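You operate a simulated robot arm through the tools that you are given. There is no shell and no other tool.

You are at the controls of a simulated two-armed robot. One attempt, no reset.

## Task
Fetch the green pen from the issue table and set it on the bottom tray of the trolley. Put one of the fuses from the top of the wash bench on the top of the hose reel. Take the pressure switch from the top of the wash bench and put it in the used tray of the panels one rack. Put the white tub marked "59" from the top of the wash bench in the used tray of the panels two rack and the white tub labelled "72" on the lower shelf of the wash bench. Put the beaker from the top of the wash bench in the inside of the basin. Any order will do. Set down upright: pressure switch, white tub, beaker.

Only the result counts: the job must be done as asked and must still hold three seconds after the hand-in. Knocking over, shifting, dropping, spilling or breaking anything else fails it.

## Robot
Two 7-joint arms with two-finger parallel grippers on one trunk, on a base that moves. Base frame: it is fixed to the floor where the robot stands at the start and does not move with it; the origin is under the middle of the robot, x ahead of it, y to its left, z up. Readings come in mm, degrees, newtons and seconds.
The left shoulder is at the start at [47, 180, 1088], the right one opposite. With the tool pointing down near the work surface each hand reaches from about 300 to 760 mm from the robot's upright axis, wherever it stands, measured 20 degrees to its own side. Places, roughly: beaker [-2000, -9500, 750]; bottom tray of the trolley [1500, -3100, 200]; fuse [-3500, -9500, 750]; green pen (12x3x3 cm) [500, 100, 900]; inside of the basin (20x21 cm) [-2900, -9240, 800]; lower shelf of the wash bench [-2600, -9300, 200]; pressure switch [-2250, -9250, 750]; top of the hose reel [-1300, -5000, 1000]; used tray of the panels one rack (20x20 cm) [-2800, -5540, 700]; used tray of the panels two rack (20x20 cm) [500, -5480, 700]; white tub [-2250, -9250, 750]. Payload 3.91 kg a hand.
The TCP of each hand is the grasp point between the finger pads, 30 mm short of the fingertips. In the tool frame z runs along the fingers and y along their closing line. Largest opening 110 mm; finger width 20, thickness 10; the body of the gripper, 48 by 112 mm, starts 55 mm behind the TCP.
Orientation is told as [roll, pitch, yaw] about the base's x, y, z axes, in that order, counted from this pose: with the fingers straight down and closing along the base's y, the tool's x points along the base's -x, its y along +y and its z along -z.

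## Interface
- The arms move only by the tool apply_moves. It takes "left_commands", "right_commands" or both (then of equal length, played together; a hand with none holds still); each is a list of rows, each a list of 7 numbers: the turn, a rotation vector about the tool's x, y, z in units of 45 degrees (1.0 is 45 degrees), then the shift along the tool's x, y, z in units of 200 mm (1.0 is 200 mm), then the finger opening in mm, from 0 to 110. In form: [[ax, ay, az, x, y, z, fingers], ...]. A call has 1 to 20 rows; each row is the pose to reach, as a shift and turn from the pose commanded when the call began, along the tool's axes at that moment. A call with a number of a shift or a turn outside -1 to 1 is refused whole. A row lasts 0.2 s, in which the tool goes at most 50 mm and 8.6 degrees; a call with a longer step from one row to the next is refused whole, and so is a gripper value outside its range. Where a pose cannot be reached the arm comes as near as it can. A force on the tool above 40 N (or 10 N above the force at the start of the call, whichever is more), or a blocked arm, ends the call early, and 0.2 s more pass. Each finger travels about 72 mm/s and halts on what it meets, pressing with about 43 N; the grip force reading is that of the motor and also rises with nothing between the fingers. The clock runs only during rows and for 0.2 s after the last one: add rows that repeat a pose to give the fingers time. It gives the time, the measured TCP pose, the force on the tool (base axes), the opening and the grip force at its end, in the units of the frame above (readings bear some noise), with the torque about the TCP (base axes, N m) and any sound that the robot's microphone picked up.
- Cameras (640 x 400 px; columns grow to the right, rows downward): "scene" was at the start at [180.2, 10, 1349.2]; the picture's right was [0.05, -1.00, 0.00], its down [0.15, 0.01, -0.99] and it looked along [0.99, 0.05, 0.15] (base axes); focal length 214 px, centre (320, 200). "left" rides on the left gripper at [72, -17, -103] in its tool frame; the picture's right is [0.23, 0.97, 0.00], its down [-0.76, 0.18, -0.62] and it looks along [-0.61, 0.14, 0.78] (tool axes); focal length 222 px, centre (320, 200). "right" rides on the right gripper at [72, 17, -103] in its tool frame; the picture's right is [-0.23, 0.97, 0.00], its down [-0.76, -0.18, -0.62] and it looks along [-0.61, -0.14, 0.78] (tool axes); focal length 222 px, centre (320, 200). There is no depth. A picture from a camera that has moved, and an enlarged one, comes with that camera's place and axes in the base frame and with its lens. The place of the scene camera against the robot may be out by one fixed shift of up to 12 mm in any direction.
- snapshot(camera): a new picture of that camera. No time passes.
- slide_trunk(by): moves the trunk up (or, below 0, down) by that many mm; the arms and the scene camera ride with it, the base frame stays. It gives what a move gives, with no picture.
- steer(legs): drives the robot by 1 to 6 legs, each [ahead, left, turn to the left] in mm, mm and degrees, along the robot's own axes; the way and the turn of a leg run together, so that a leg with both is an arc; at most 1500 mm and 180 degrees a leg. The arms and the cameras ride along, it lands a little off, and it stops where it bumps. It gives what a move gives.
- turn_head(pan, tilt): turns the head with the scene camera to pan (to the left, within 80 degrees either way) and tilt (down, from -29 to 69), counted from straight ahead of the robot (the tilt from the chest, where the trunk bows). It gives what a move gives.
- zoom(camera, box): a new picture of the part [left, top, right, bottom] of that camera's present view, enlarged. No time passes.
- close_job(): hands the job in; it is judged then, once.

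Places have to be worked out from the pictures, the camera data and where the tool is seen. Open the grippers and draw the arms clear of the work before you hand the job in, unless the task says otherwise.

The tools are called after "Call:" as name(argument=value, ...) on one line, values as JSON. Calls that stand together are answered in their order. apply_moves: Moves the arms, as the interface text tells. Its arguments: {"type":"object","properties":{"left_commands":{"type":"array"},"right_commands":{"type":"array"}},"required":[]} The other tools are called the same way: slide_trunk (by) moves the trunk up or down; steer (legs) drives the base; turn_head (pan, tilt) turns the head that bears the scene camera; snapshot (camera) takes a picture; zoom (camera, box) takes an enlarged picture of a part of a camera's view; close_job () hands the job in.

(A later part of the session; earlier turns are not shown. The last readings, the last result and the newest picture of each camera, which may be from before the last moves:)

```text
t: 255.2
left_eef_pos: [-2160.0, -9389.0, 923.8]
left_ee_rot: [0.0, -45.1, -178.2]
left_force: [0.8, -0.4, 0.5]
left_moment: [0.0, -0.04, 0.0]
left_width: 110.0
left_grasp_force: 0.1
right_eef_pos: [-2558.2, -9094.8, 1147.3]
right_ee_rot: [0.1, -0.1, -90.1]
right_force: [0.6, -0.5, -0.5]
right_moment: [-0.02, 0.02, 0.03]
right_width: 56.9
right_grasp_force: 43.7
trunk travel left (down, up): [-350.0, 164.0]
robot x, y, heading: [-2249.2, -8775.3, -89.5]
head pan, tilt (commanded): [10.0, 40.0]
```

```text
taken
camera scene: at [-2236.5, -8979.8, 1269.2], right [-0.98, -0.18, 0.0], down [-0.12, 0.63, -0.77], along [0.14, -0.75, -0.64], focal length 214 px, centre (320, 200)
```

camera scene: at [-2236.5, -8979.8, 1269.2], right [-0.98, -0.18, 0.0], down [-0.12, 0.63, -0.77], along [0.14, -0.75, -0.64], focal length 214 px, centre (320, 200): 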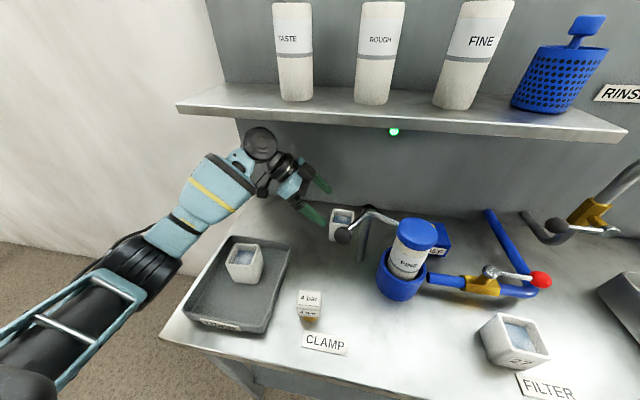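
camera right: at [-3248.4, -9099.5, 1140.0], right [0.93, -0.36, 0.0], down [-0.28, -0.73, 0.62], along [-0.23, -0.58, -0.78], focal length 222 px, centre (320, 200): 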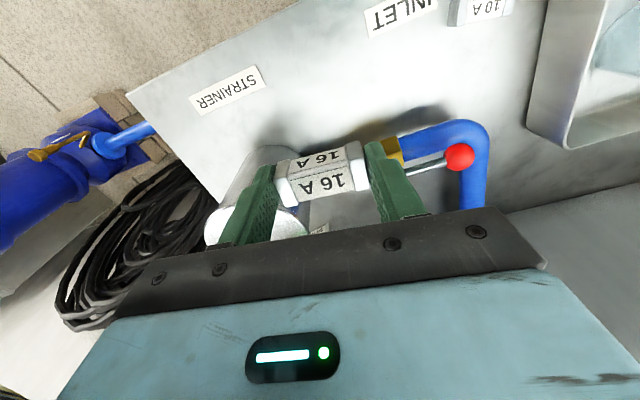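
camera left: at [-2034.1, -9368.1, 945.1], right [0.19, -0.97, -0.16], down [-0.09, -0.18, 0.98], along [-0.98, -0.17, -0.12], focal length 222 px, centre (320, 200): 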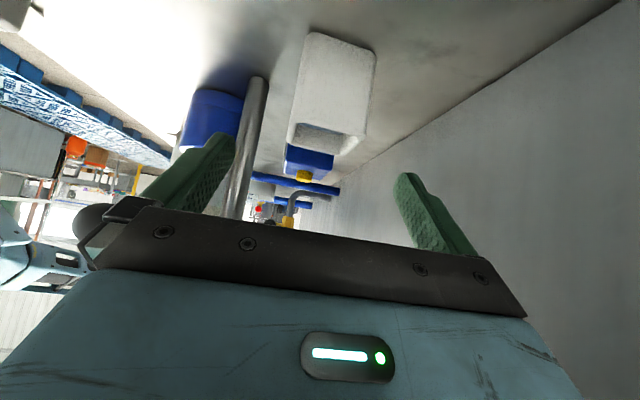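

The tub is centred between the open fingers. I move in and down to the grasp point.

Call:
apply_moves(left_commands=[[0, 0, 0, 0.02, 0, 0.11, 110], [0, 0, 0, 0.04, 0, 0.22, 110], [0, 0, 0, 0.06, 0, 0.33, 110], [0, 0, 0, 0.078, 0, 0.444, 110], [0, 0, 0, 0.078, 0, 0.444, 110]])

Call:
snapshot(camera="left")

Call:
zoom(camera="scene", box=[230, 110, 430, 260])

```text
t: 256.4
left_eef_pos: [-2213.2, -9388.9, 851.1]
left_ee_rot: [0.2, -45.1, -178.1]
left_force: [-0.5, -0.8, 0.6]
left_moment: [-0.02, 0.01, 0.02]
left_width: 109.9
left_grasp_force: 0.1
right_eef_pos: [-2557.0, -9095.3, 1147.7]
right_ee_rot: [0.0, -0.1, -90.1]
right_force: [0.4, -0.3, -1.6]
right_moment: [0.0, -0.05, 0.02]
right_width: 56.8
right_grasp_force: 42.9
trunk travel left (down, up): [-350.0, 164.0]
robot x, y, heading: [-2247.4, -8772.6, -89.7]
head pan, tilt (commanded): [10.0, 40.0]
```

```text
taken
camera left: at [-2087.0, -9367.4, 872.3], right [0.19, -0.97, -0.16], down [-0.09, -0.18, 0.98], along [-0.98, -0.17, -0.12], focal length 222 px, centre (320, 200)
```

left: 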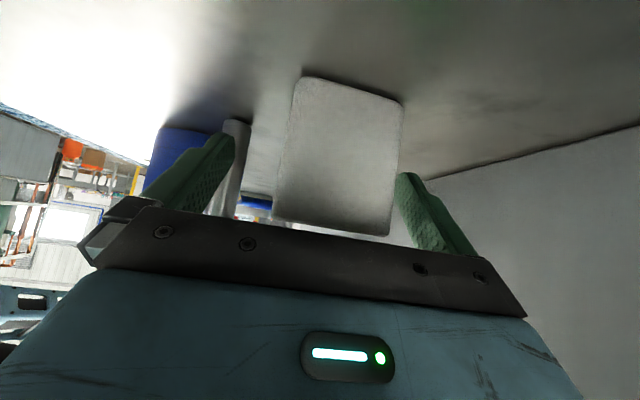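

```text
2.67 times, centred on (330, 185) of scene
camera zoom: at [-2236.9, -8980.2, 1269.1], right [-0.98, -0.18, 0.0], down [-0.12, 0.63, -0.77], along [0.14, -0.75, -0.64], focal length 572 px, centre (293, 240)
```

zoom: 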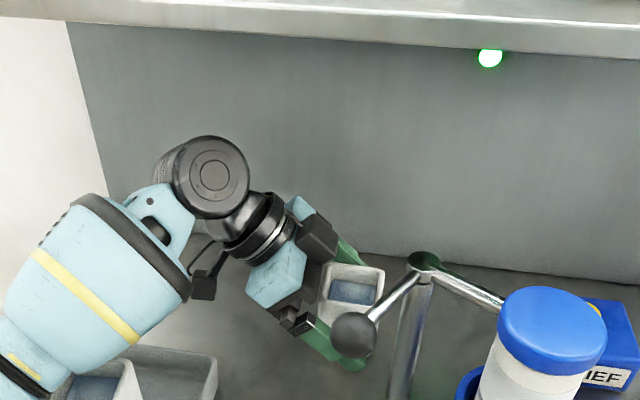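

Everything is aligned; I close the fingers on the tub slowly.

Call:
apply_moves(left_commands=[[0, 0, 0, 0, 0, 0, 95], [0, 0, 0, 0, 0, 0, 82], [0, 0, 0, 0, 0, 0, 72], [0, 0, 0, 0, 0, 0, 64], [0, 0, 0, 0, 0, 0, 56], [0, 0, 0, 0, 0, 0, 52], [0, 0, 0, 0, 0, 0, 52]])

Call:
snapshot(camera="left")

```text
t: 258.0
left_eef_pos: [-2212.2, -9388.1, 850.9]
left_ee_rot: [0.0, -45.0, -178.0]
left_force: [-0.6, 0.3, 0.9]
left_moment: [0.02, 0.03, 0.02]
left_width: 59.8
left_grasp_force: 42.6
right_eef_pos: [-2557.4, -9096.0, 1147.8]
right_ee_rot: [0.0, -0.2, -90.1]
right_force: [-0.6, 0.3, -1.1]
right_moment: [0.0, 0.02, 0.0]
right_width: 56.8
right_grasp_force: 43.3
trunk travel left (down, up): [-350.0, 164.0]
robot x, y, heading: [-2251.7, -8770.2, -89.6]
head pan, tilt (commanded): [10.0, 40.0]
```

```text
taken
camera left: at [-2086.8, -9367.2, 872.3], right [0.19, -0.97, -0.16], down [-0.09, -0.18, 0.98], along [-0.98, -0.17, -0.12], focal length 222 px, centre (320, 200)
```

left: 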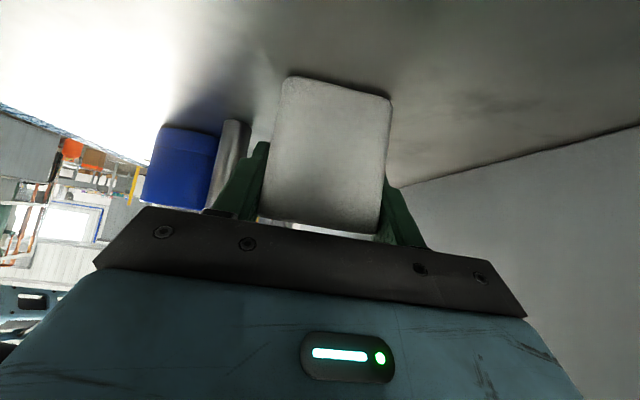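

Tub 72 is gripped at 59.8 mm. I lift it 70 mm, ease it left away from the lever, then bring it out toward me under the shelf edge and rise.

Call:
apply_moves(left_commands=[[0, 0, 0, -0.043, 0, -0.042, 52], [0, 0, 0, -0.106, 0, -0.106, 52], [0, 0, 0, -0.177, 0, -0.176, 52], [0, 0, 0, -0.248, 0, -0.247, 52], [0, 0, 0, -0.16, 0.004, -0.335, 52], [0, 0, 0, -0.072, 0.009, -0.424, 52], [0, 0, 0, -0.028, -0.064, -0.468, 52], [0, 0, 0, -0.024, -0.214, -0.472, 52], [0, 0, 0, -0.02, -0.364, -0.476, 52], [0, 0, 0, -0.034, -0.514, -0.497, 52], [0, 0, 0, -0.084, -0.664, -0.553, 52], [0, 0, 0, -0.151, -0.814, -0.628, 52], [0, 0, 0, -0.219, -0.939, -0.701, 52], [0, 0, 0, -0.219, -0.939, -0.701, 52]])

Call:
snapshot(camera="scene")

Call:
snapshot(camera="left")

```text
t: 261.0
left_eef_pos: [-2150.7, -9196.7, 980.0]
left_ee_rot: [0.0, -45.1, -178.1]
left_force: [0.3, -0.5, -1.9]
left_moment: [0.01, 0.04, -0.02]
left_width: 59.6
left_grasp_force: 43.1
right_eef_pos: [-2558.2, -9095.5, 1147.0]
right_ee_rot: [0.0, 0.0, -90.2]
right_force: [0.2, -0.2, 0.1]
right_moment: [0.0, 0.03, 0.02]
right_width: 56.8
right_grasp_force: 42.5
trunk travel left (down, up): [-350.0, 164.0]
robot x, y, heading: [-2245.5, -8771.5, -89.7]
head pan, tilt (commanded): [10.0, 40.0]
```

```text
taken
camera scene: at [-2236.9, -8980.5, 1269.0], right [-0.98, -0.18, 0.0], down [-0.12, 0.63, -0.77], along [0.14, -0.75, -0.64], focal length 214 px, centre (320, 200)
```

scene: 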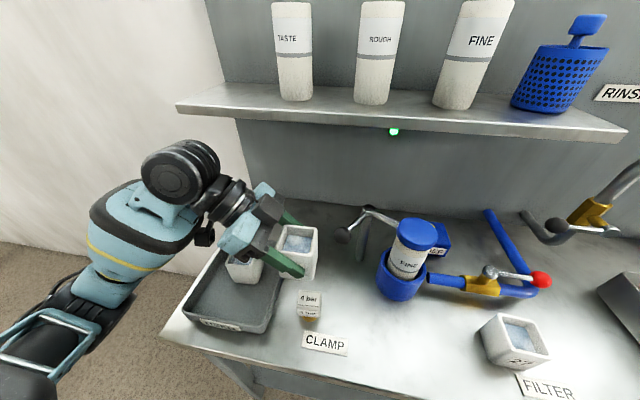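

```text
taken
camera left: at [-2025.4, -9176.2, 1001.8], right [0.19, -0.97, -0.16], down [-0.09, -0.18, 0.98], along [-0.98, -0.17, -0.12], focal length 222 px, centre (320, 200)
```

left: 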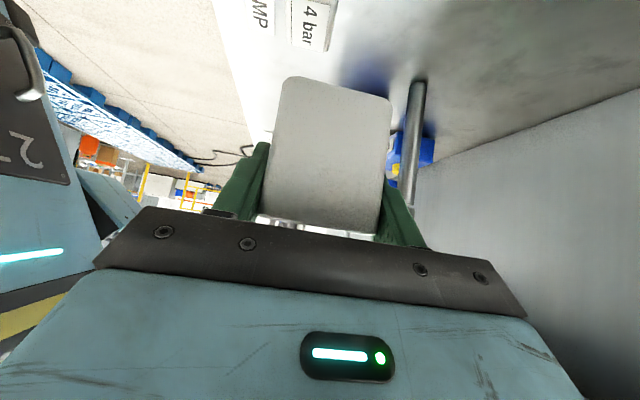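

Tub 72 is held level. I back off from the bench, lower the trunk, and raise the right hand with the fuse so that it stays clear of the bench top.

Call:
steer(legs=[[-280, 0, 0]])

Call:
slide_trunk(by=-345)

Call:
apply_moves(right_commands=[[0, 0, 0, 0, 0, -0.15, 40], [0, 0, 0, 0, 0, -0.3, 40], [0, 0, 0, 0, 0, -0.45, 40], [0, 0, 0, 0, 0, -0.6, 40], [0, 0, 0, 0, 0, -0.75, 40], [0, 0, 0, 0, 0, -0.75, 40]], left_commands=[[0, 0, 0, 0.1, 0, 0.1, 52], [0, 0, 0, 0.2, 0, 0.2, 52], [0, 0, 0, 0.3, 0, 0.3, 52], [0, 0, 0, 0.4, 0, 0.4, 52], [0, 0, 0, 0.5, 0, 0.5, 52], [0, 0, 0, 0.5, 0, 0.5, 52]])

Call:
snapshot(camera="scene")

Call:
snapshot(camera="left")

```text
t: 263.0
left_eef_pos: [-2149.8, -8918.1, 980.3]
left_ee_rot: [0.1, -45.1, -177.7]
left_force: [0.1, -0.1, -1.4]
left_moment: [-0.02, -0.04, -0.03]
left_width: 59.7
left_grasp_force: 43.4
right_eef_pos: [-2558.5, -8818.7, 1147.9]
right_ee_rot: [0.1, -0.1, -89.6]
right_force: [-0.1, 0.2, -0.6]
right_moment: [-0.03, 0.01, 0.0]
right_width: 56.9
right_grasp_force: 42.9
trunk travel left (down, up): [-350.0, 164.0]
robot x, y, heading: [-2253.6, -8494.6, -89.4]
head pan, tilt (commanded): [10.0, 40.0]
```

```text
t: 266.4
left_eef_pos: [-2150.6, -8918.7, 634.9]
left_ee_rot: [0.1, -45.3, -177.7]
left_force: [0.5, 0.0, -1.0]
left_moment: [-0.01, 0.01, -0.03]
left_width: 59.7
left_grasp_force: 43.1
right_eef_pos: [-2557.2, -8880.3, 765.9]
right_ee_rot: [0.0, 8.8, -89.5]
right_force: [0.4, 0.5, -0.9]
right_moment: [-0.05, -0.02, 0.0]
right_width: 57.1
right_grasp_force: 42.9
trunk travel left (down, up): [-5.0, 509.0]
robot x, y, heading: [-2250.7, -8496.5, -89.5]
head pan, tilt (commanded): [10.0, 40.0]
```

```text
t: 267.8
left_eef_pos: [-2150.4, -8915.5, 492.5]
left_ee_rot: [0.0, -45.1, -177.8]
left_force: [0.0, 0.2, -0.3]
left_moment: [-0.01, 0.0, 0.02]
left_width: 59.5
left_grasp_force: 42.8
right_eef_pos: [-2500.3, -8896.2, 811.0]
right_ee_rot: [0.0, 8.9, -89.6]
right_force: [-0.1, -0.3, -0.9]
right_moment: [-0.03, 0.0, 0.01]
right_width: 56.5
right_grasp_force: 43.3
right hand out of reach, approached as far as the arm can: row 1, 2, 3, 4, 5, 6
trunk travel left (down, up): [-5.0, 509.0]
robot x, y, heading: [-2251.5, -8493.7, -89.2]
head pan, tilt (commanded): [10.0, 40.0]
```

```text
taken
camera scene: at [-2236.6, -8815.1, 906.0], right [-0.98, -0.19, 0.0], down [-0.12, 0.63, -0.77], along [0.14, -0.75, -0.64], focal length 214 px, centre (320, 200)
```

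scene: 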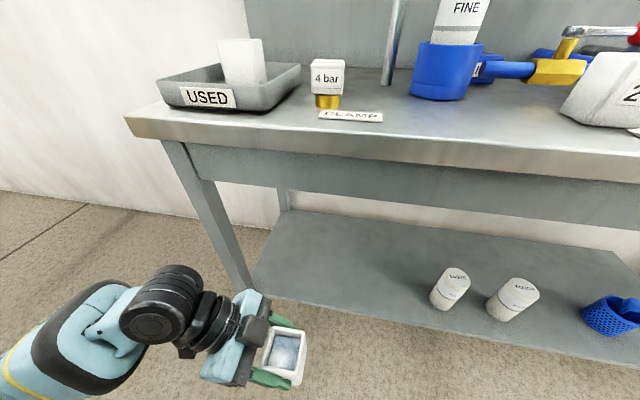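

```text
taken
camera left: at [-2025.5, -8894.4, 513.9], right [0.2, -0.97, -0.16], down [-0.09, -0.18, 0.98], along [-0.98, -0.18, -0.12], focal length 222 px, centre (320, 200)
```

left: 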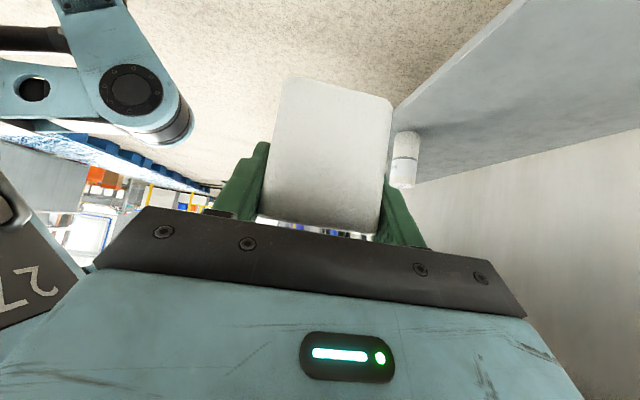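

The right hand came forward a bit since it can't fold further; with the robot kept at y≥-8640 it stays clear of the bench. I lower the left hand with the tub to z≈275.

Call:
apply_moves(left_commands=[[0, 0, 0, 0.12, 0, 0.12, 52], [0, 0, 0, 0.25, 0, 0.25, 52], [0, 0, 0, 0.38, 0, 0.38, 52], [0, 0, 0, 0.51, 0, 0.51, 52], [0, 0, 0, 0.64, 0, 0.64, 52], [0, 0, 0, 0.765, 0, 0.762, 52], [0, 0, 0, 0.765, 0, 0.762, 52]])

Call:
turn_head(pan=10, tilt=30)

Call:
snapshot(camera="scene")

Call:
snapshot(camera="right")

```text
t: 269.4
left_eef_pos: [-2149.9, -8917.0, 275.5]
left_ee_rot: [0.0, -45.2, -177.7]
left_force: [-0.2, -1.0, -0.3]
left_moment: [0.01, -0.03, 0.0]
left_width: 59.8
left_grasp_force: 43.0
right_eef_pos: [-2502.1, -8898.0, 811.0]
right_ee_rot: [0.1, 8.8, -89.6]
right_force: [0.3, -1.0, -0.9]
right_moment: [-0.02, 0.04, 0.01]
right_width: 56.6
right_grasp_force: 43.0
trunk travel left (down, up): [-5.0, 509.0]
robot x, y, heading: [-2252.4, -8494.4, -89.1]
head pan, tilt (commanded): [10.0, 40.0]
```

```text
t: 270.1
left_eef_pos: [-2149.1, -8917.9, 275.8]
left_ee_rot: [0.0, -45.2, -177.7]
left_force: [0.0, 0.1, -1.6]
left_moment: [-0.01, -0.01, 0.01]
left_width: 59.8
left_grasp_force: 43.0
right_eef_pos: [-2499.7, -8897.8, 810.4]
right_ee_rot: [0.0, 8.8, -89.6]
right_force: [0.4, -0.5, 0.1]
right_moment: [0.02, -0.02, -0.01]
right_width: 56.5
right_grasp_force: 43.1
trunk travel left (down, up): [-5.0, 509.0]
robot x, y, heading: [-2251.4, -8497.4, -89.2]
head pan, tilt (commanded): [10.0, 30.0]
```

```text
taken
camera scene: at [-2235.7, -8820.4, 921.3], right [-0.98, -0.19, 0.0], down [-0.09, 0.49, -0.87], along [0.16, -0.85, -0.5], focal length 214 px, centre (320, 200)
```

scene: 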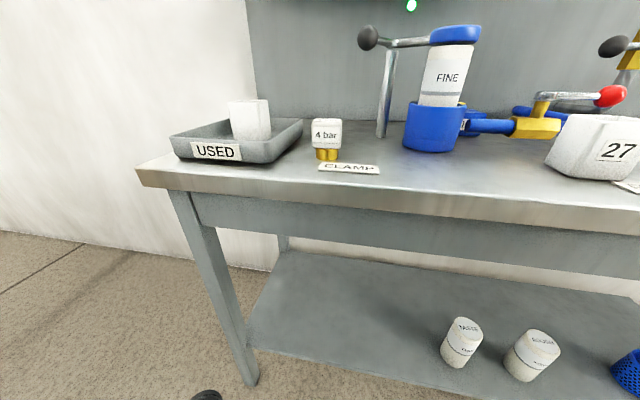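

```text
taken
camera right: at [-2484.6, -8839.7, 925.9], right [0.98, -0.22, -0.03], down [-0.17, -0.85, 0.5], along [-0.14, -0.48, -0.87], focal length 222 px, centre (320, 200)
```

right: 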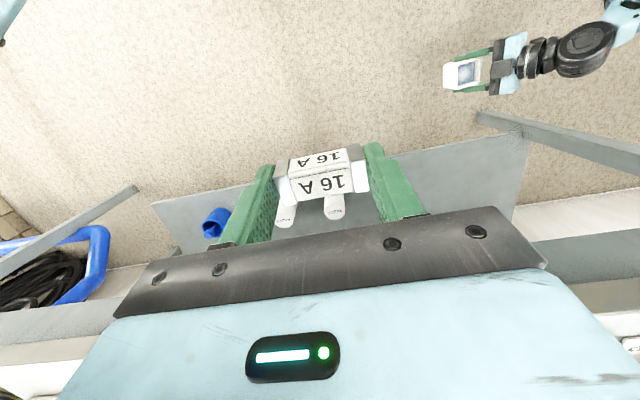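

From the right hand's camera I see the shelf edge (y≈-9131) and the tub. I slide right 160 mm so the forearm clears the bench leg, drive ahead 140 mm with the tub raised a little, and look again.

Call:
apply_moves(left_commands=[[0, 0, 0, -0.1, 0, -0.1, 52], [0, 0, 0, -0.19, 0, -0.19, 52], [0, 0, 0, -0.19, 0, -0.19, 52]])

Call:
steer(legs=[[0, -160, -0.8], [140, 0, 0]])

Call:
snapshot(camera="right")

Call:
snapshot(camera="left")

Call:
snapshot(camera="scene")

```text
t: 270.9
left_eef_pos: [-2150.8, -8918.1, 331.1]
left_ee_rot: [0.0, -45.3, -177.8]
left_force: [0.5, 0.0, -1.7]
left_moment: [-0.01, 0.0, -0.01]
left_width: 59.5
left_grasp_force: 43.0
right_eef_pos: [-2500.6, -8895.3, 811.4]
right_ee_rot: [0.0, 8.8, -89.6]
right_force: [-0.8, -0.4, -0.1]
right_moment: [0.03, 0.01, -0.01]
right_width: 57.0
right_grasp_force: 42.3
trunk travel left (down, up): [-5.0, 509.0]
robot x, y, heading: [-2250.8, -8495.1, -89.2]
head pan, tilt (commanded): [10.0, 30.0]
```

```text
t: 273.8
left_eef_pos: [-2310.5, -9063.2, 330.2]
left_ee_rot: [0.0, -45.2, -178.4]
left_force: [0.2, -0.1, 0.0]
left_moment: [0.0, -0.01, 0.0]
left_width: 59.5
left_grasp_force: 42.7
right_eef_pos: [-2660.7, -9038.9, 811.1]
right_ee_rot: [0.2, 8.8, -90.3]
right_force: [-0.4, 0.1, -0.5]
right_moment: [-0.03, 0.01, 0.0]
right_width: 56.9
right_grasp_force: 43.2
trunk travel left (down, up): [-5.0, 509.0]
robot x, y, heading: [-2408.5, -8638.2, -89.7]
head pan, tilt (commanded): [10.0, 30.0]
```

```text
taken
camera right: at [-2644.3, -8981.5, 925.9], right [0.97, -0.23, -0.03], down [-0.18, -0.85, 0.5], along [-0.14, -0.48, -0.87], focal length 222 px, centre (320, 200)
```

right: 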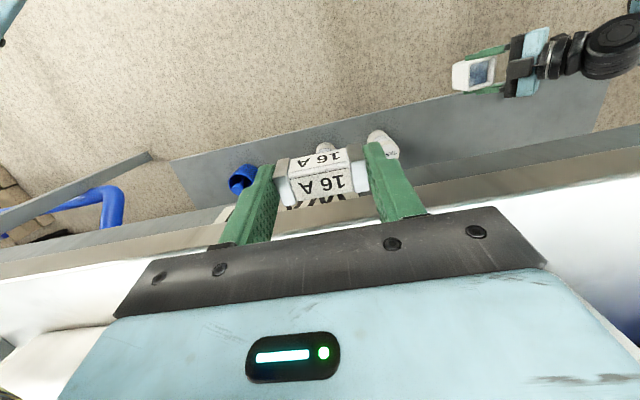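

```text
taken
camera left: at [-2185.7, -9043.1, 352.6], right [0.19, -0.97, -0.16], down [-0.09, -0.18, 0.98], along [-0.98, -0.17, -0.12], focal length 222 px, centre (320, 200)
```

left: 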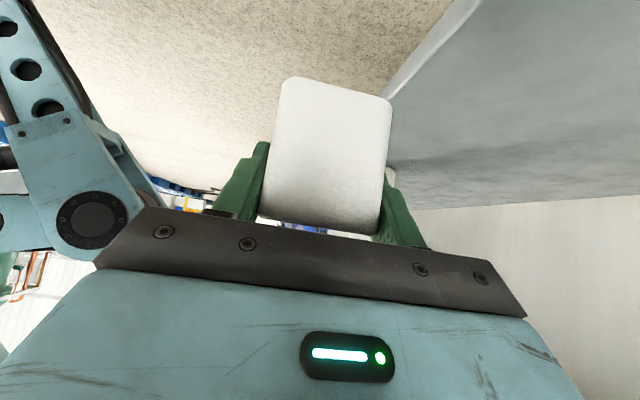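

```text
taken
camera scene: at [-2395.2, -8965.1, 921.3], right [-0.98, -0.18, 0.0], down [-0.09, 0.49, -0.87], along [0.15, -0.85, -0.5], focal length 214 px, centre (320, 200)
```

scene: 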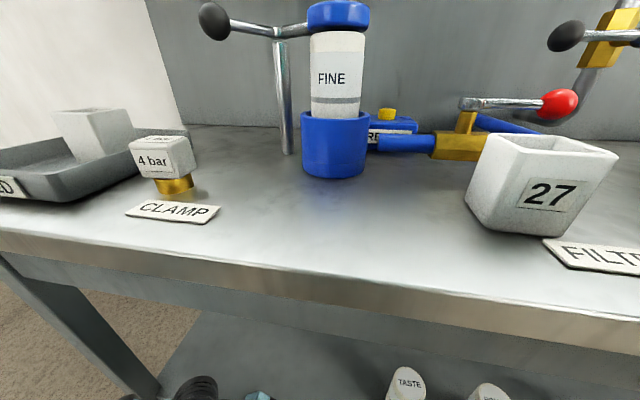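

Call:
zoom(camera="right", box=[400, 10, 640, 160])

Call:
zoom(camera="left", box=[240, 0, 640, 250])

```text
2.67 times, centred on (520, 85) of right
camera zoom: at [-2644.3, -8981.5, 925.9], right [0.97, -0.23, -0.03], down [-0.18, -0.85, 0.5], along [-0.14, -0.48, -0.87], focal length 592 px, centre (-213, 507)
```

zoom: 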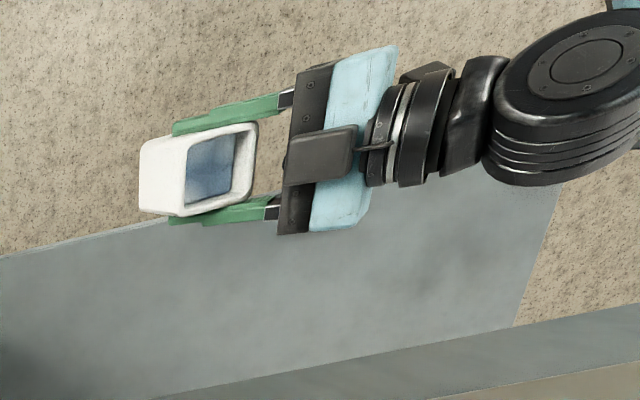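

```text
1.60 times, centred on (440, 125) of left
camera zoom: at [-2185.7, -9043.1, 352.6], right [0.19, -0.97, -0.16], down [-0.09, -0.18, 0.98], along [-0.98, -0.17, -0.12], focal length 355 px, centre (128, 320)
```

zoom: 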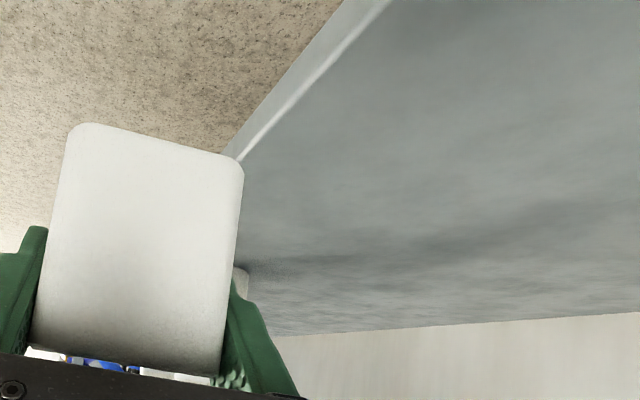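

The shelf top works out to z≈240 with its front edge at y≈-9113; the tub's bottom is at ≈279. I move the tub 127 mm further in over the shelf.

Call:
apply_moves(left_commands=[[0, 0, 0, -0.003, 0.13, 0.003, 52], [0, 0, 0, -0.006, 0.26, 0.006, 52], [0, 0, 0, -0.009, 0.39, 0.009, 52], [0, 0, 0, -0.0125, 0.52, 0.0125, 52], [0, 0, 0, -0.0125, 0.635, 0.0125, 52], [0, 0, 0, -0.0125, 0.635, 0.0125, 52]])

Call:
snapshot(camera="left")

Call:
zoom(camera="right", box=[400, 10, 640, 160])

```text
t: 275.2
left_eef_pos: [-2310.2, -9189.8, 331.3]
left_ee_rot: [0.0, -45.1, -178.2]
left_force: [0.2, 0.0, -0.7]
left_moment: [0.0, 0.02, 0.07]
left_width: 59.6
left_grasp_force: 42.9
right_eef_pos: [-2661.9, -9038.0, 811.0]
right_ee_rot: [0.1, 8.8, -90.3]
right_force: [-0.3, -1.0, 0.1]
right_moment: [0.01, -0.01, 0.01]
right_width: 57.2
right_grasp_force: 43.2
trunk travel left (down, up): [-5.0, 509.0]
robot x, y, heading: [-2407.2, -8639.8, -89.8]
head pan, tilt (commanded): [10.0, 30.0]
```

```text
taken
camera left: at [-2184.7, -9169.7, 352.5], right [0.19, -0.97, -0.16], down [-0.09, -0.18, 0.98], along [-0.98, -0.17, -0.12], focal length 222 px, centre (320, 200)
```

left: 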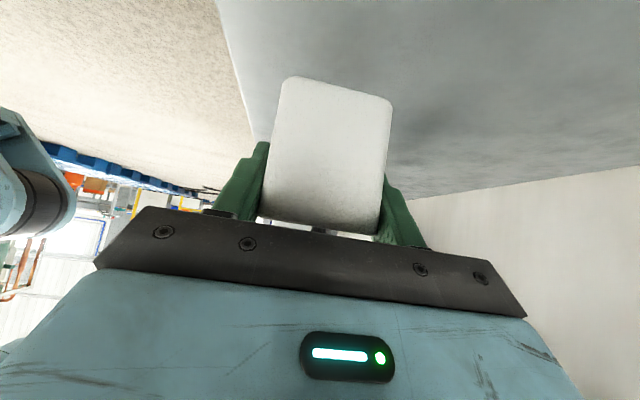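

```text
2.67 times, centred on (520, 85) of right
camera zoom: at [-2644.3, -8981.4, 925.9], right [0.97, -0.23, -0.03], down [-0.18, -0.85, 0.5], along [-0.14, -0.48, -0.87], focal length 592 px, centre (-213, 507)
```

zoom: 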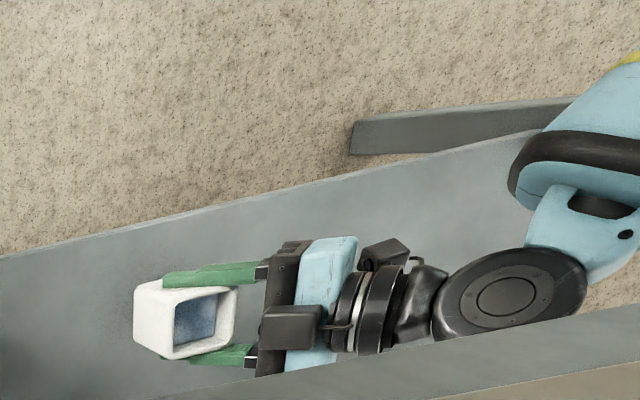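

The tub is well inside the shelf, with the forearm clear of the leg. I lower it 30 mm, then by small steps to contact.

Call:
apply_moves(left_commands=[[0, 0, 0, 0.035, 0, 0.035, 52], [0, 0, 0, 0.07, 0, 0.07, 52], [0, 0, 0, 0.106, 0, 0.106, 52], [0, 0, 0, 0.106, 0, 0.106, 52]])

Call:
snapshot(camera="left")

```text
t: 276.2
left_eef_pos: [-2311.8, -9189.9, 300.0]
left_ee_rot: [0.0, -45.1, -178.2]
left_force: [0.1, -0.3, -1.6]
left_moment: [-0.04, 0.01, -0.02]
left_width: 59.7
left_grasp_force: 43.1
right_eef_pos: [-2660.8, -9037.6, 810.6]
right_ee_rot: [0.1, 8.8, -90.4]
right_force: [-0.3, 0.7, -0.2]
right_moment: [0.0, 0.02, 0.02]
right_width: 57.0
right_grasp_force: 42.8
trunk travel left (down, up): [-5.0, 509.0]
robot x, y, heading: [-2409.7, -8640.9, -89.9]
head pan, tilt (commanded): [10.0, 30.0]
```

```text
taken
camera left: at [-2185.9, -9170.4, 321.0], right [0.19, -0.97, -0.16], down [-0.09, -0.18, 0.98], along [-0.98, -0.17, -0.12], focal length 222 px, centre (320, 200)
```

left: 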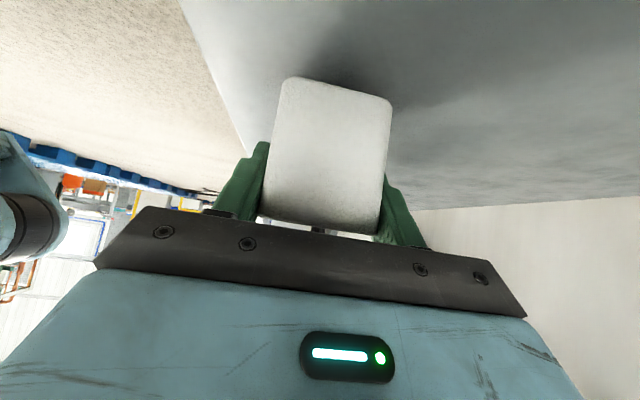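

Call:
apply_moves(left_commands=[[0, 0, 0, 0.012, 0, 0.012, 52], [0, 0, 0, 0.024, 0, 0.024, 52], [0, 0, 0, 0.024, 0, 0.024, 52]])

```text
t: 277.0
left_eef_pos: [-2312.0, -9190.7, 293.9]
left_ee_rot: [0.0, -45.1, -178.3]
left_force: [-0.5, 0.4, -0.8]
left_moment: [-0.01, -0.01, 0.03]
left_width: 59.6
left_grasp_force: 43.1
right_eef_pos: [-2662.2, -9038.4, 811.6]
right_ee_rot: [0.1, 8.8, -90.3]
right_force: [0.2, 1.0, -0.6]
right_moment: [0.02, 0.01, 0.02]
right_width: 56.9
right_grasp_force: 43.2
trunk travel left (down, up): [-5.0, 509.0]
robot x, y, heading: [-2411.7, -8640.6, -89.9]
head pan, tilt (commanded): [10.0, 30.0]
```

Call:
apply_moves(left_commands=[[0, 0, 0, 0.01, 0, 0.01, 52], [0, 0, 0, 0.02, 0, 0.02, 52], [0, 0, 0, 0.02, 0, 0.02, 52]])

Call:
snapshot(camera="left")

```text
t: 277.8
left_eef_pos: [-2311.5, -9190.9, 290.0]
left_ee_rot: [0.2, -45.4, -178.4]
left_force: [0.9, 1.7, 10.6]
left_moment: [0.38, -0.32, 0.01]
left_width: 59.8
left_grasp_force: 42.4
right_eef_pos: [-2660.8, -9038.2, 813.1]
right_ee_rot: [0.1, 8.8, -90.3]
right_force: [-0.3, 0.6, 0.3]
right_moment: [-0.01, -0.03, -0.02]
right_width: 57.0
right_grasp_force: 42.9
trunk travel left (down, up): [-5.0, 509.0]
robot x, y, heading: [-2406.6, -8639.5, -89.6]
head pan, tilt (commanded): [10.0, 30.0]
```

```text
taken
camera left: at [-2186.0, -9170.8, 311.7], right [0.19, -0.97, -0.16], down [-0.09, -0.18, 0.98], along [-0.98, -0.17, -0.12], focal length 222 px, centre (320, 200)
```

left: 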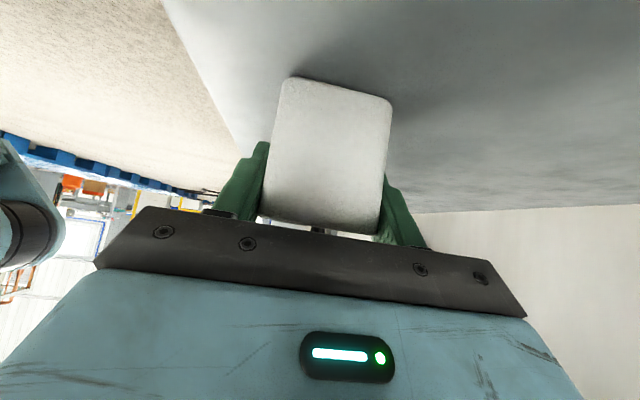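

Contact with 10.6 N: the tub stands on the shelf (z≈239). I open the fingers gently and back out to the left along the finger axis.

Call:
apply_moves(left_commands=[[0, 0, 0, 0, 0, 0, 62], [0, 0, 0, 0, 0, 0, 70], [0, 0, 0, 0, 0, 0, 84], [0, 0, 0, 0, 0, 0, 98], [0, 0, 0, 0, 0, 0, 108], [0, 0, 0, 0, 0, 0, 108]])

Call:
apply_moves(left_commands=[[0, 0, 0, 0, 0, -0.08, 108], [0, 0, 0, 0, 0, -0.2, 108], [0, 0, 0, 0, 0, -0.35, 108], [0, 0, 0, 0, 0, -0.45, 108], [0, 0, 0, 0, 0, -0.45, 108]])

Call:
zoom(camera="right", box=[400, 10, 640, 160])

Call:
snapshot(camera="left")

```text
t: 279.2
left_eef_pos: [-2311.5, -9189.9, 289.6]
left_ee_rot: [0.1, -45.1, -178.3]
left_force: [-0.3, 0.0, 1.0]
left_moment: [-0.02, -0.05, 0.01]
left_width: 108.0
left_grasp_force: 0.0
right_eef_pos: [-2660.9, -9038.5, 811.0]
right_ee_rot: [0.1, 8.8, -90.3]
right_force: [-1.4, -0.3, -0.9]
right_moment: [-0.01, -0.03, 0.0]
right_width: 56.7
right_grasp_force: 43.1
trunk travel left (down, up): [-5.0, 509.0]
robot x, y, heading: [-2403.9, -8635.7, -90.0]
head pan, tilt (commanded): [10.0, 30.0]
```

```text
t: 280.4
left_eef_pos: [-2249.0, -9188.4, 352.6]
left_ee_rot: [0.0, -45.2, -178.4]
left_force: [-0.8, -0.2, 0.5]
left_moment: [0.02, 0.0, 0.02]
left_width: 108.1
left_grasp_force: 0.0
right_eef_pos: [-2660.9, -9037.2, 810.7]
right_ee_rot: [0.2, 8.7, -90.2]
right_force: [0.5, 0.8, -0.7]
right_moment: [-0.03, 0.03, -0.02]
right_width: 56.7
right_grasp_force: 42.9
trunk travel left (down, up): [-5.0, 509.0]
robot x, y, heading: [-2410.0, -8639.5, -89.6]
head pan, tilt (commanded): [10.0, 30.0]
```

```text
2.67 times, centred on (520, 85) of right
camera zoom: at [-2644.3, -8981.3, 926.0], right [0.97, -0.23, -0.03], down [-0.18, -0.85, 0.5], along [-0.14, -0.48, -0.87], focal length 592 px, centre (-213, 507)
```

zoom: 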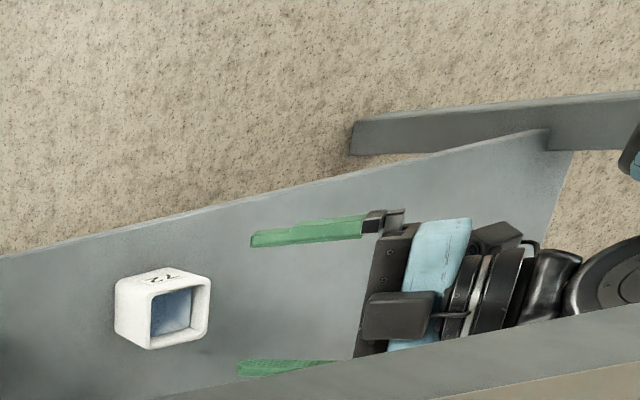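

```text
taken
camera left: at [-2122.7, -9168.9, 375.2], right [0.19, -0.97, -0.16], down [-0.09, -0.18, 0.98], along [-0.98, -0.17, -0.12], focal length 222 px, centre (320, 200)
```

left: 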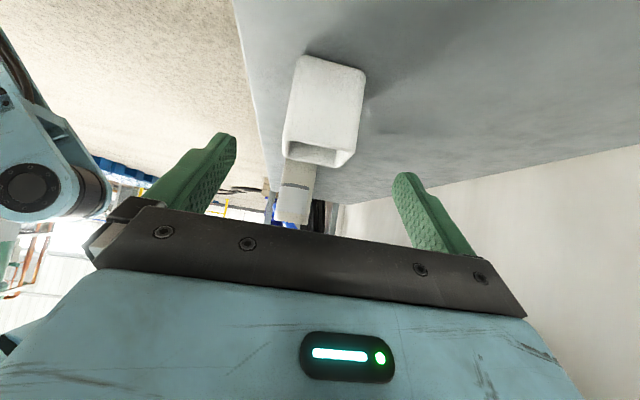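

Tub 72 stands upright on the lower shelf. I move the left hand another 45 mm left to clear the tub fully, then drive back.

Call:
apply_moves(left_commands=[[0, 0, 0, 0.08, 0, -0.08, 108], [0, 0, 0, 0.159, 0, -0.16, 108], [0, 0, 0, 0.159, 0, -0.16, 108]])

Call:
steer(legs=[[-330, 0, 0]])

Call:
slide_trunk(by=345)

Call:
snapshot(camera="scene")

```text
t: 281.2
left_eef_pos: [-2204.5, -9186.6, 353.0]
left_ee_rot: [0.0, -45.2, -178.4]
left_force: [-0.2, -0.1, 0.1]
left_moment: [0.0, 0.0, 0.01]
left_width: 108.0
left_grasp_force: 0.2
right_eef_pos: [-2660.8, -9038.3, 812.6]
right_ee_rot: [0.1, 8.8, -90.3]
right_force: [-0.3, -0.2, -0.5]
right_moment: [-0.01, 0.0, 0.0]
right_width: 56.7
right_grasp_force: 42.9
trunk travel left (down, up): [-5.0, 509.0]
robot x, y, heading: [-2408.6, -8637.5, -89.9]
head pan, tilt (commanded): [10.0, 30.0]
```

```text
t: 283.4
left_eef_pos: [-2204.3, -8850.3, 354.0]
left_ee_rot: [0.0, -45.2, -178.3]
left_force: [0.1, 0.4, 1.3]
left_moment: [0.0, 0.0, 0.02]
left_width: 108.3
left_grasp_force: 0.1
right_eef_pos: [-2661.6, -8701.1, 811.2]
right_ee_rot: [0.1, 8.8, -90.2]
right_force: [0.5, -0.4, 0.7]
right_moment: [0.05, 0.0, 0.01]
right_width: 56.7
right_grasp_force: 43.1
trunk travel left (down, up): [-5.0, 509.0]
robot x, y, heading: [-2406.3, -8302.3, -89.9]
head pan, tilt (commanded): [10.0, 30.0]
```

```text
t: 286.8
left_eef_pos: [-2204.3, -8850.0, 699.2]
left_ee_rot: [0.0, -45.1, -178.3]
left_force: [-0.2, 0.8, -0.2]
left_moment: [0.02, 0.0, 0.01]
left_width: 108.0
left_grasp_force: 0.0
right_eef_pos: [-2661.6, -8701.0, 1156.0]
right_ee_rot: [0.0, 8.8, -90.2]
right_force: [0.2, 0.1, -0.5]
right_moment: [-0.02, 0.02, 0.0]
right_width: 56.8
right_grasp_force: 43.5
trunk travel left (down, up): [-350.0, 164.0]
robot x, y, heading: [-2410.7, -8301.5, -89.6]
head pan, tilt (commanded): [10.0, 30.0]
```

```text
taken
camera scene: at [-2396.5, -8514.7, 1284.4], right [-0.98, -0.18, 0.0], down [-0.09, 0.49, -0.87], along [0.15, -0.85, -0.5], focal length 214 px, centre (320, 200)
```

scene: 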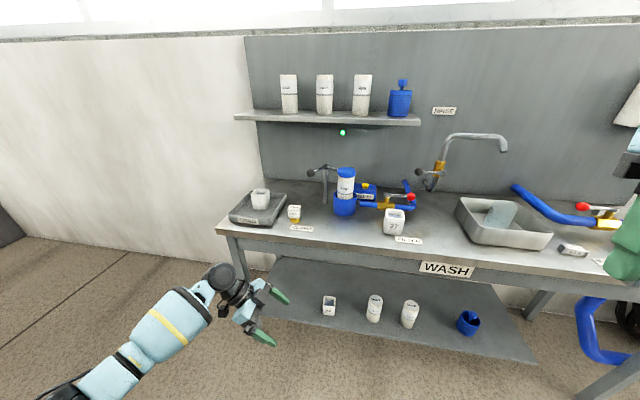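

Tub 72 is seen upright on the lower shelf, left of the bottles. Now I return the left hand to vertical (yaw -90) for the pressure switch.

Call:
apply_moves(left_commands=[[0, 0.16, 0, -0.11, 0, -0.11, 108], [0, 0.32, 0, -0.22, 0, -0.22, 108], [0, 0.48, 0, -0.33, 0, -0.33, 108], [0, 0.64, 0, -0.44, 0, -0.44, 108], [0, 0.8, 0, -0.55, 0, -0.55, 108], [0, 0.96, 0, -0.66, 0, -0.66, 108], [0, 1.0, 0, -0.75, 0, -0.75, 108], [0, 1.0, 0, -0.75, 0, -0.75, 108]])

Call:
apply_moves(left_commands=[[0, 0, -0.16, 0, 0, -0.1, 108], [0, 0, -0.32, 0, 0, -0.2, 108], [0, 0, -0.48, 0, 0, -0.3, 108], [0, 0, -0.64, 0, 0, -0.4, 108], [0, 0, -0.8, 0, 0, -0.4, 108], [0, 0, -0.96, 0, 0, -0.4, 108], [0, 0, -1.0, 0, 0, -0.4, 108]])

Call:
apply_moves(left_commands=[[0, 0, -0.16, 0, 0, 0, 108], [0, 0, -0.32, 0, 0, 0, 108], [0, 0, -0.48, 0, 0, 0, 108], [0, 0, -0.64, 0, 0, 0, 108], [0, 0, -0.8, 0, 0, 0, 108], [0, 0, -0.96, 0, 0, 0, 108], [0, 0, -0.96, 0, 0, 0, 108]])

```text
t: 288.6
left_eef_pos: [-2203.0, -8849.5, 909.4]
left_ee_rot: [0.0, -0.1, -178.4]
left_force: [-0.7, -0.8, 0.7]
left_moment: [-0.02, 0.02, 0.01]
left_width: 107.8
left_grasp_force: 0.0
right_eef_pos: [-2661.6, -8702.0, 1156.2]
right_ee_rot: [0.2, 8.8, -90.2]
right_force: [0.7, 0.6, 0.1]
right_moment: [0.0, -0.02, -0.02]
right_width: 56.8
right_grasp_force: 42.4
trunk travel left (down, up): [-350.0, 164.0]
robot x, y, heading: [-2410.7, -8304.5, -89.9]
head pan, tilt (commanded): [10.0, 30.0]
```

```text
t: 290.2
left_eef_pos: [-2204.9, -8850.5, 989.8]
left_ee_rot: [-0.1, -0.1, -133.1]
left_force: [-0.8, 0.4, 0.4]
left_moment: [0.02, -0.01, 0.0]
left_width: 108.1
left_grasp_force: 0.1
right_eef_pos: [-2662.4, -8702.2, 1156.6]
right_ee_rot: [0.2, 8.8, -90.2]
right_force: [0.4, 0.1, 0.0]
right_moment: [0.01, -0.01, 0.0]
right_width: 56.6
right_grasp_force: 43.2
trunk travel left (down, up): [-350.0, 164.0]
robot x, y, heading: [-2407.4, -8305.0, -89.9]
head pan, tilt (commanded): [10.0, 30.0]
```

```text
t: 291.8
left_eef_pos: [-2203.9, -8850.1, 989.9]
left_ee_rot: [-0.1, 0.0, -89.9]
left_force: [-0.6, 0.0, -0.5]
left_moment: [0.0, 0.01, -0.01]
left_width: 108.2
left_grasp_force: 0.0
right_eef_pos: [-2661.3, -8702.1, 1156.7]
right_ee_rot: [0.1, 8.8, -90.2]
right_force: [0.2, -0.6, -0.9]
right_moment: [0.03, -0.01, 0.0]
right_width: 56.9
right_grasp_force: 43.1
trunk travel left (down, up): [-350.0, 164.0]
robot x, y, heading: [-2409.2, -8302.3, -89.9]
head pan, tilt (commanded): [10.0, 30.0]
```

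The left hand is vertical again. I drive so that it stands over the pressure switch, then look.

Call:
steer(legs=[[0, 25, 0], [310, 0, 0]])

Call:
turn_head(pan=10, tilt=45)

Call:
snapshot(camera="left")

Call:
snapshot(camera="scene")

```text
t: 294.4
left_eef_pos: [-2176.1, -9164.6, 990.6]
left_ee_rot: [-0.3, 0.0, -89.8]
left_force: [0.7, 0.7, 0.6]
left_moment: [0.0, 0.02, -0.01]
left_width: 108.1
left_grasp_force: 0.0
right_eef_pos: [-2633.9, -9016.3, 1154.8]
right_ee_rot: [0.0, 8.9, -90.1]
right_force: [0.6, 0.6, -0.8]
right_moment: [0.0, -0.02, 0.02]
right_width: 57.0
right_grasp_force: 42.6
trunk travel left (down, up): [-350.0, 164.0]
robot x, y, heading: [-2380.8, -8615.3, -89.5]
head pan, tilt (commanded): [10.0, 30.0]
```

```text
t: 295.2
left_eef_pos: [-2176.0, -9164.3, 990.3]
left_ee_rot: [-0.2, -0.1, -89.9]
left_force: [0.4, 0.8, 0.4]
left_moment: [-0.04, -0.01, 0.0]
left_width: 107.9
left_grasp_force: 0.2
right_eef_pos: [-2632.4, -9015.4, 1155.7]
right_ee_rot: [0.2, 8.8, -90.1]
right_force: [0.2, -0.3, -0.2]
right_moment: [0.0, 0.01, 0.01]
right_width: 56.7
right_grasp_force: 43.1
trunk travel left (down, up): [-350.0, 164.0]
robot x, y, heading: [-2380.0, -8615.6, -89.6]
head pan, tilt (commanded): [10.0, 45.0]
```

```text
taken
camera left: at [-2190.6, -9091.8, 1094.0], right [0.97, 0.23, 0.0], down [0.18, -0.76, 0.62], along [0.14, -0.61, -0.78], focal length 222 px, centre (320, 200)
```

left: 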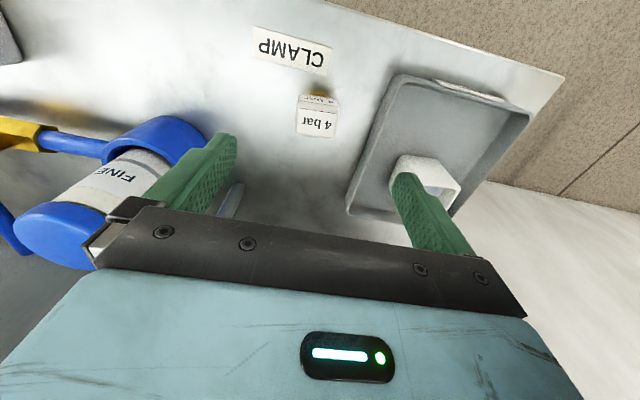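

```text
taken
camera scene: at [-2370.6, -8819.9, 1261.9], right [-0.98, -0.18, 0.0], down [-0.13, 0.69, -0.71], along [0.13, -0.7, -0.71], focal length 214 px, centre (320, 200)
```

scene: 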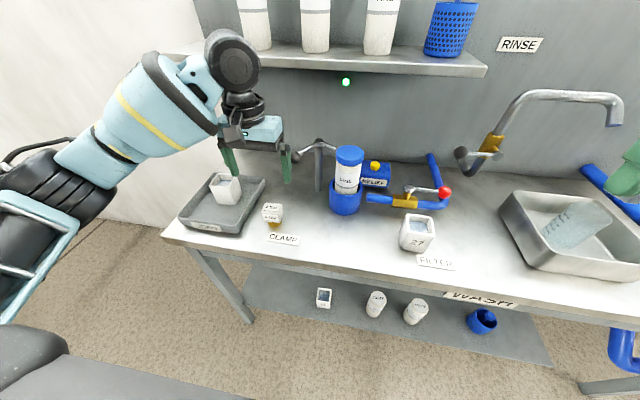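

Call:
zoom(camera="scene", box=[490, 160, 640, 290])

Call:
zoom(camera="left", box=[260, 70, 380, 160])

```text
3.08 times, centred on (565, 225) of scene
camera zoom: at [-2370.6, -8819.9, 1261.9], right [-0.98, -0.18, 0.0], down [-0.13, 0.69, -0.71], along [0.13, -0.7, -0.71], focal length 660 px, centre (-434, 123)
```

zoom: 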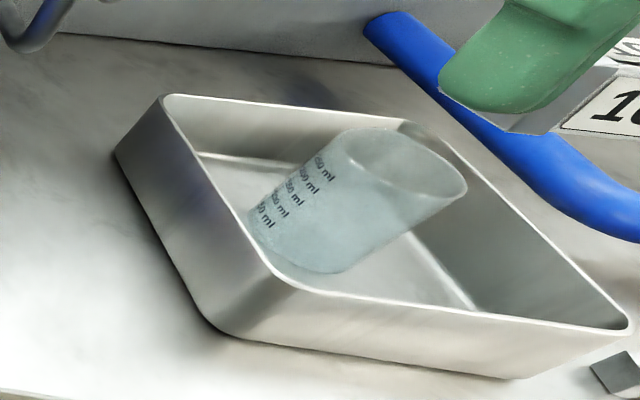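

```text
4.44 times, centred on (320, 115) of left
camera zoom: at [-2190.6, -9091.8, 1094.0], right [0.97, 0.23, 0.0], down [0.18, -0.76, 0.62], along [0.14, -0.61, -0.78], focal length 987 px, centre (320, 578)
```

zoom: 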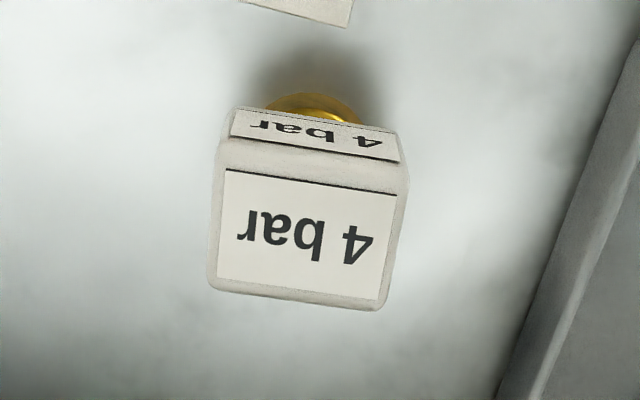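

The beaker stands upright in the basin. The switch's block is 41 mm wide (x) by about 29 mm, centre [-2176,-9174], turned about 6°; I align yaw, narrow the opening to 80 and lower toward it.

Call:
apply_moves(left_commands=[[0, 0, -0.05, -0.02, 0, 0.1, 80], [0, 0, -0.1, -0.04, 0, 0.25, 80], [0, 0, -0.133, -0.05, 0, 0.42, 80], [0, 0, -0.133, -0.05, 0, 0.42, 80]])

Call:
snapshot(camera="left")

Call:
zoom(camera="scene", box=[180, 100, 360, 250])

```text
t: 296.2
left_eef_pos: [-2176.0, -9172.8, 907.5]
left_ee_rot: [-0.3, -0.1, -83.9]
left_force: [-0.6, 0.9, -0.6]
left_moment: [0.03, -0.01, 0.02]
left_width: 80.1
left_grasp_force: 0.0
right_eef_pos: [-2633.3, -9016.3, 1155.9]
right_ee_rot: [0.1, 8.7, -90.1]
right_force: [-0.1, -0.1, -0.3]
right_moment: [-0.02, -0.03, 0.05]
right_width: 56.9
right_grasp_force: 42.9
trunk travel left (down, up): [-350.0, 164.0]
robot x, y, heading: [-2385.8, -8612.3, -89.6]
head pan, tilt (commanded): [10.0, 45.0]
```

```text
taken
camera left: at [-2198.3, -9102.8, 1010.4], right [0.94, 0.33, 0.0], down [0.26, -0.74, 0.62], along [0.2, -0.59, -0.78], focal length 222 px, centre (320, 200)
```

left: 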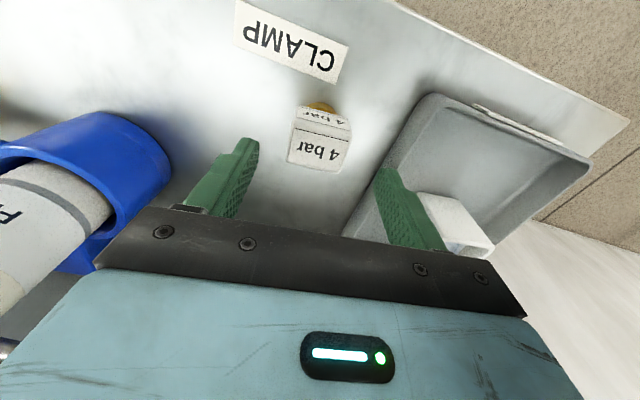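

```text
2.67 times, centred on (270, 175) of scene
camera zoom: at [-2370.7, -8819.9, 1261.9], right [-0.98, -0.18, 0.0], down [-0.13, 0.7, -0.71], along [0.13, -0.7, -0.71], focal length 572 px, centre (453, 267)
```

zoom: 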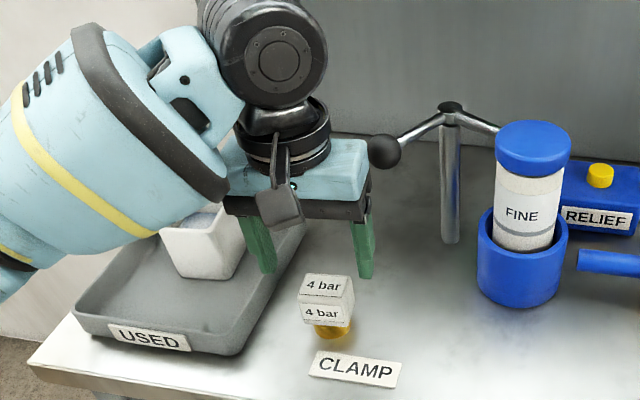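

Centred. I lower to z≈856 and close on the block.

Call:
apply_moves(left_commands=[[0, 0, 0, 0, 0, 0.1, 80], [0, 0, 0, 0, 0, 0.2, 80], [0, 0, 0, 0, 0, 0.257, 80], [0, 0, 0, 0, 0, 0.257, 80]])

Call:
snapshot(camera="left")

Call:
zoom(camera="scene", box=[180, 120, 360, 270])

```text
t: 297.2
left_eef_pos: [-2178.4, -9175.0, 855.2]
left_ee_rot: [-0.2, 0.0, -83.9]
left_force: [-0.2, 0.0, -0.3]
left_moment: [-0.03, 0.01, -0.06]
left_width: 80.2
left_grasp_force: 0.1
right_eef_pos: [-2634.6, -9017.1, 1158.0]
right_ee_rot: [0.1, 8.8, -90.1]
right_force: [-0.5, 0.8, -0.8]
right_moment: [-0.01, -0.05, -0.01]
right_width: 56.5
right_grasp_force: 43.0
trunk travel left (down, up): [-350.0, 164.0]
robot x, y, heading: [-2381.5, -8616.7, -89.4]
head pan, tilt (commanded): [10.0, 45.0]
```

```text
taken
camera left: at [-2200.1, -9104.5, 959.2], right [0.94, 0.33, 0.0], down [0.26, -0.74, 0.62], along [0.2, -0.59, -0.78], focal length 222 px, centre (320, 200)
```

left: 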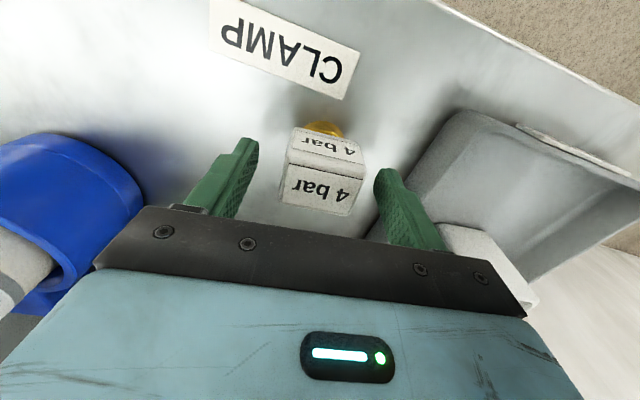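

```text
2.67 times, centred on (270, 195) of scene
camera zoom: at [-2370.6, -8820.0, 1261.9], right [-0.98, -0.18, 0.0], down [-0.13, 0.7, -0.71], along [0.13, -0.7, -0.71], focal length 572 px, centre (453, 213)
```

zoom: 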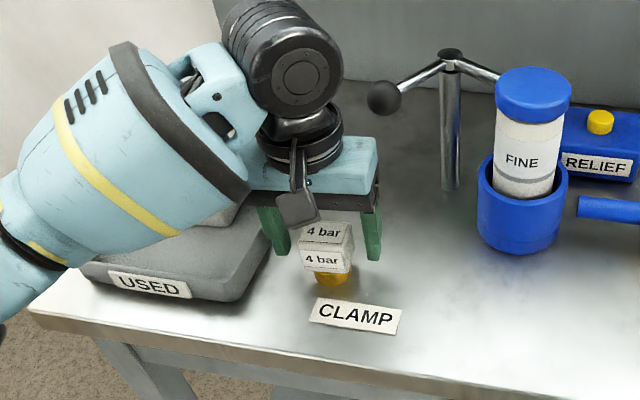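

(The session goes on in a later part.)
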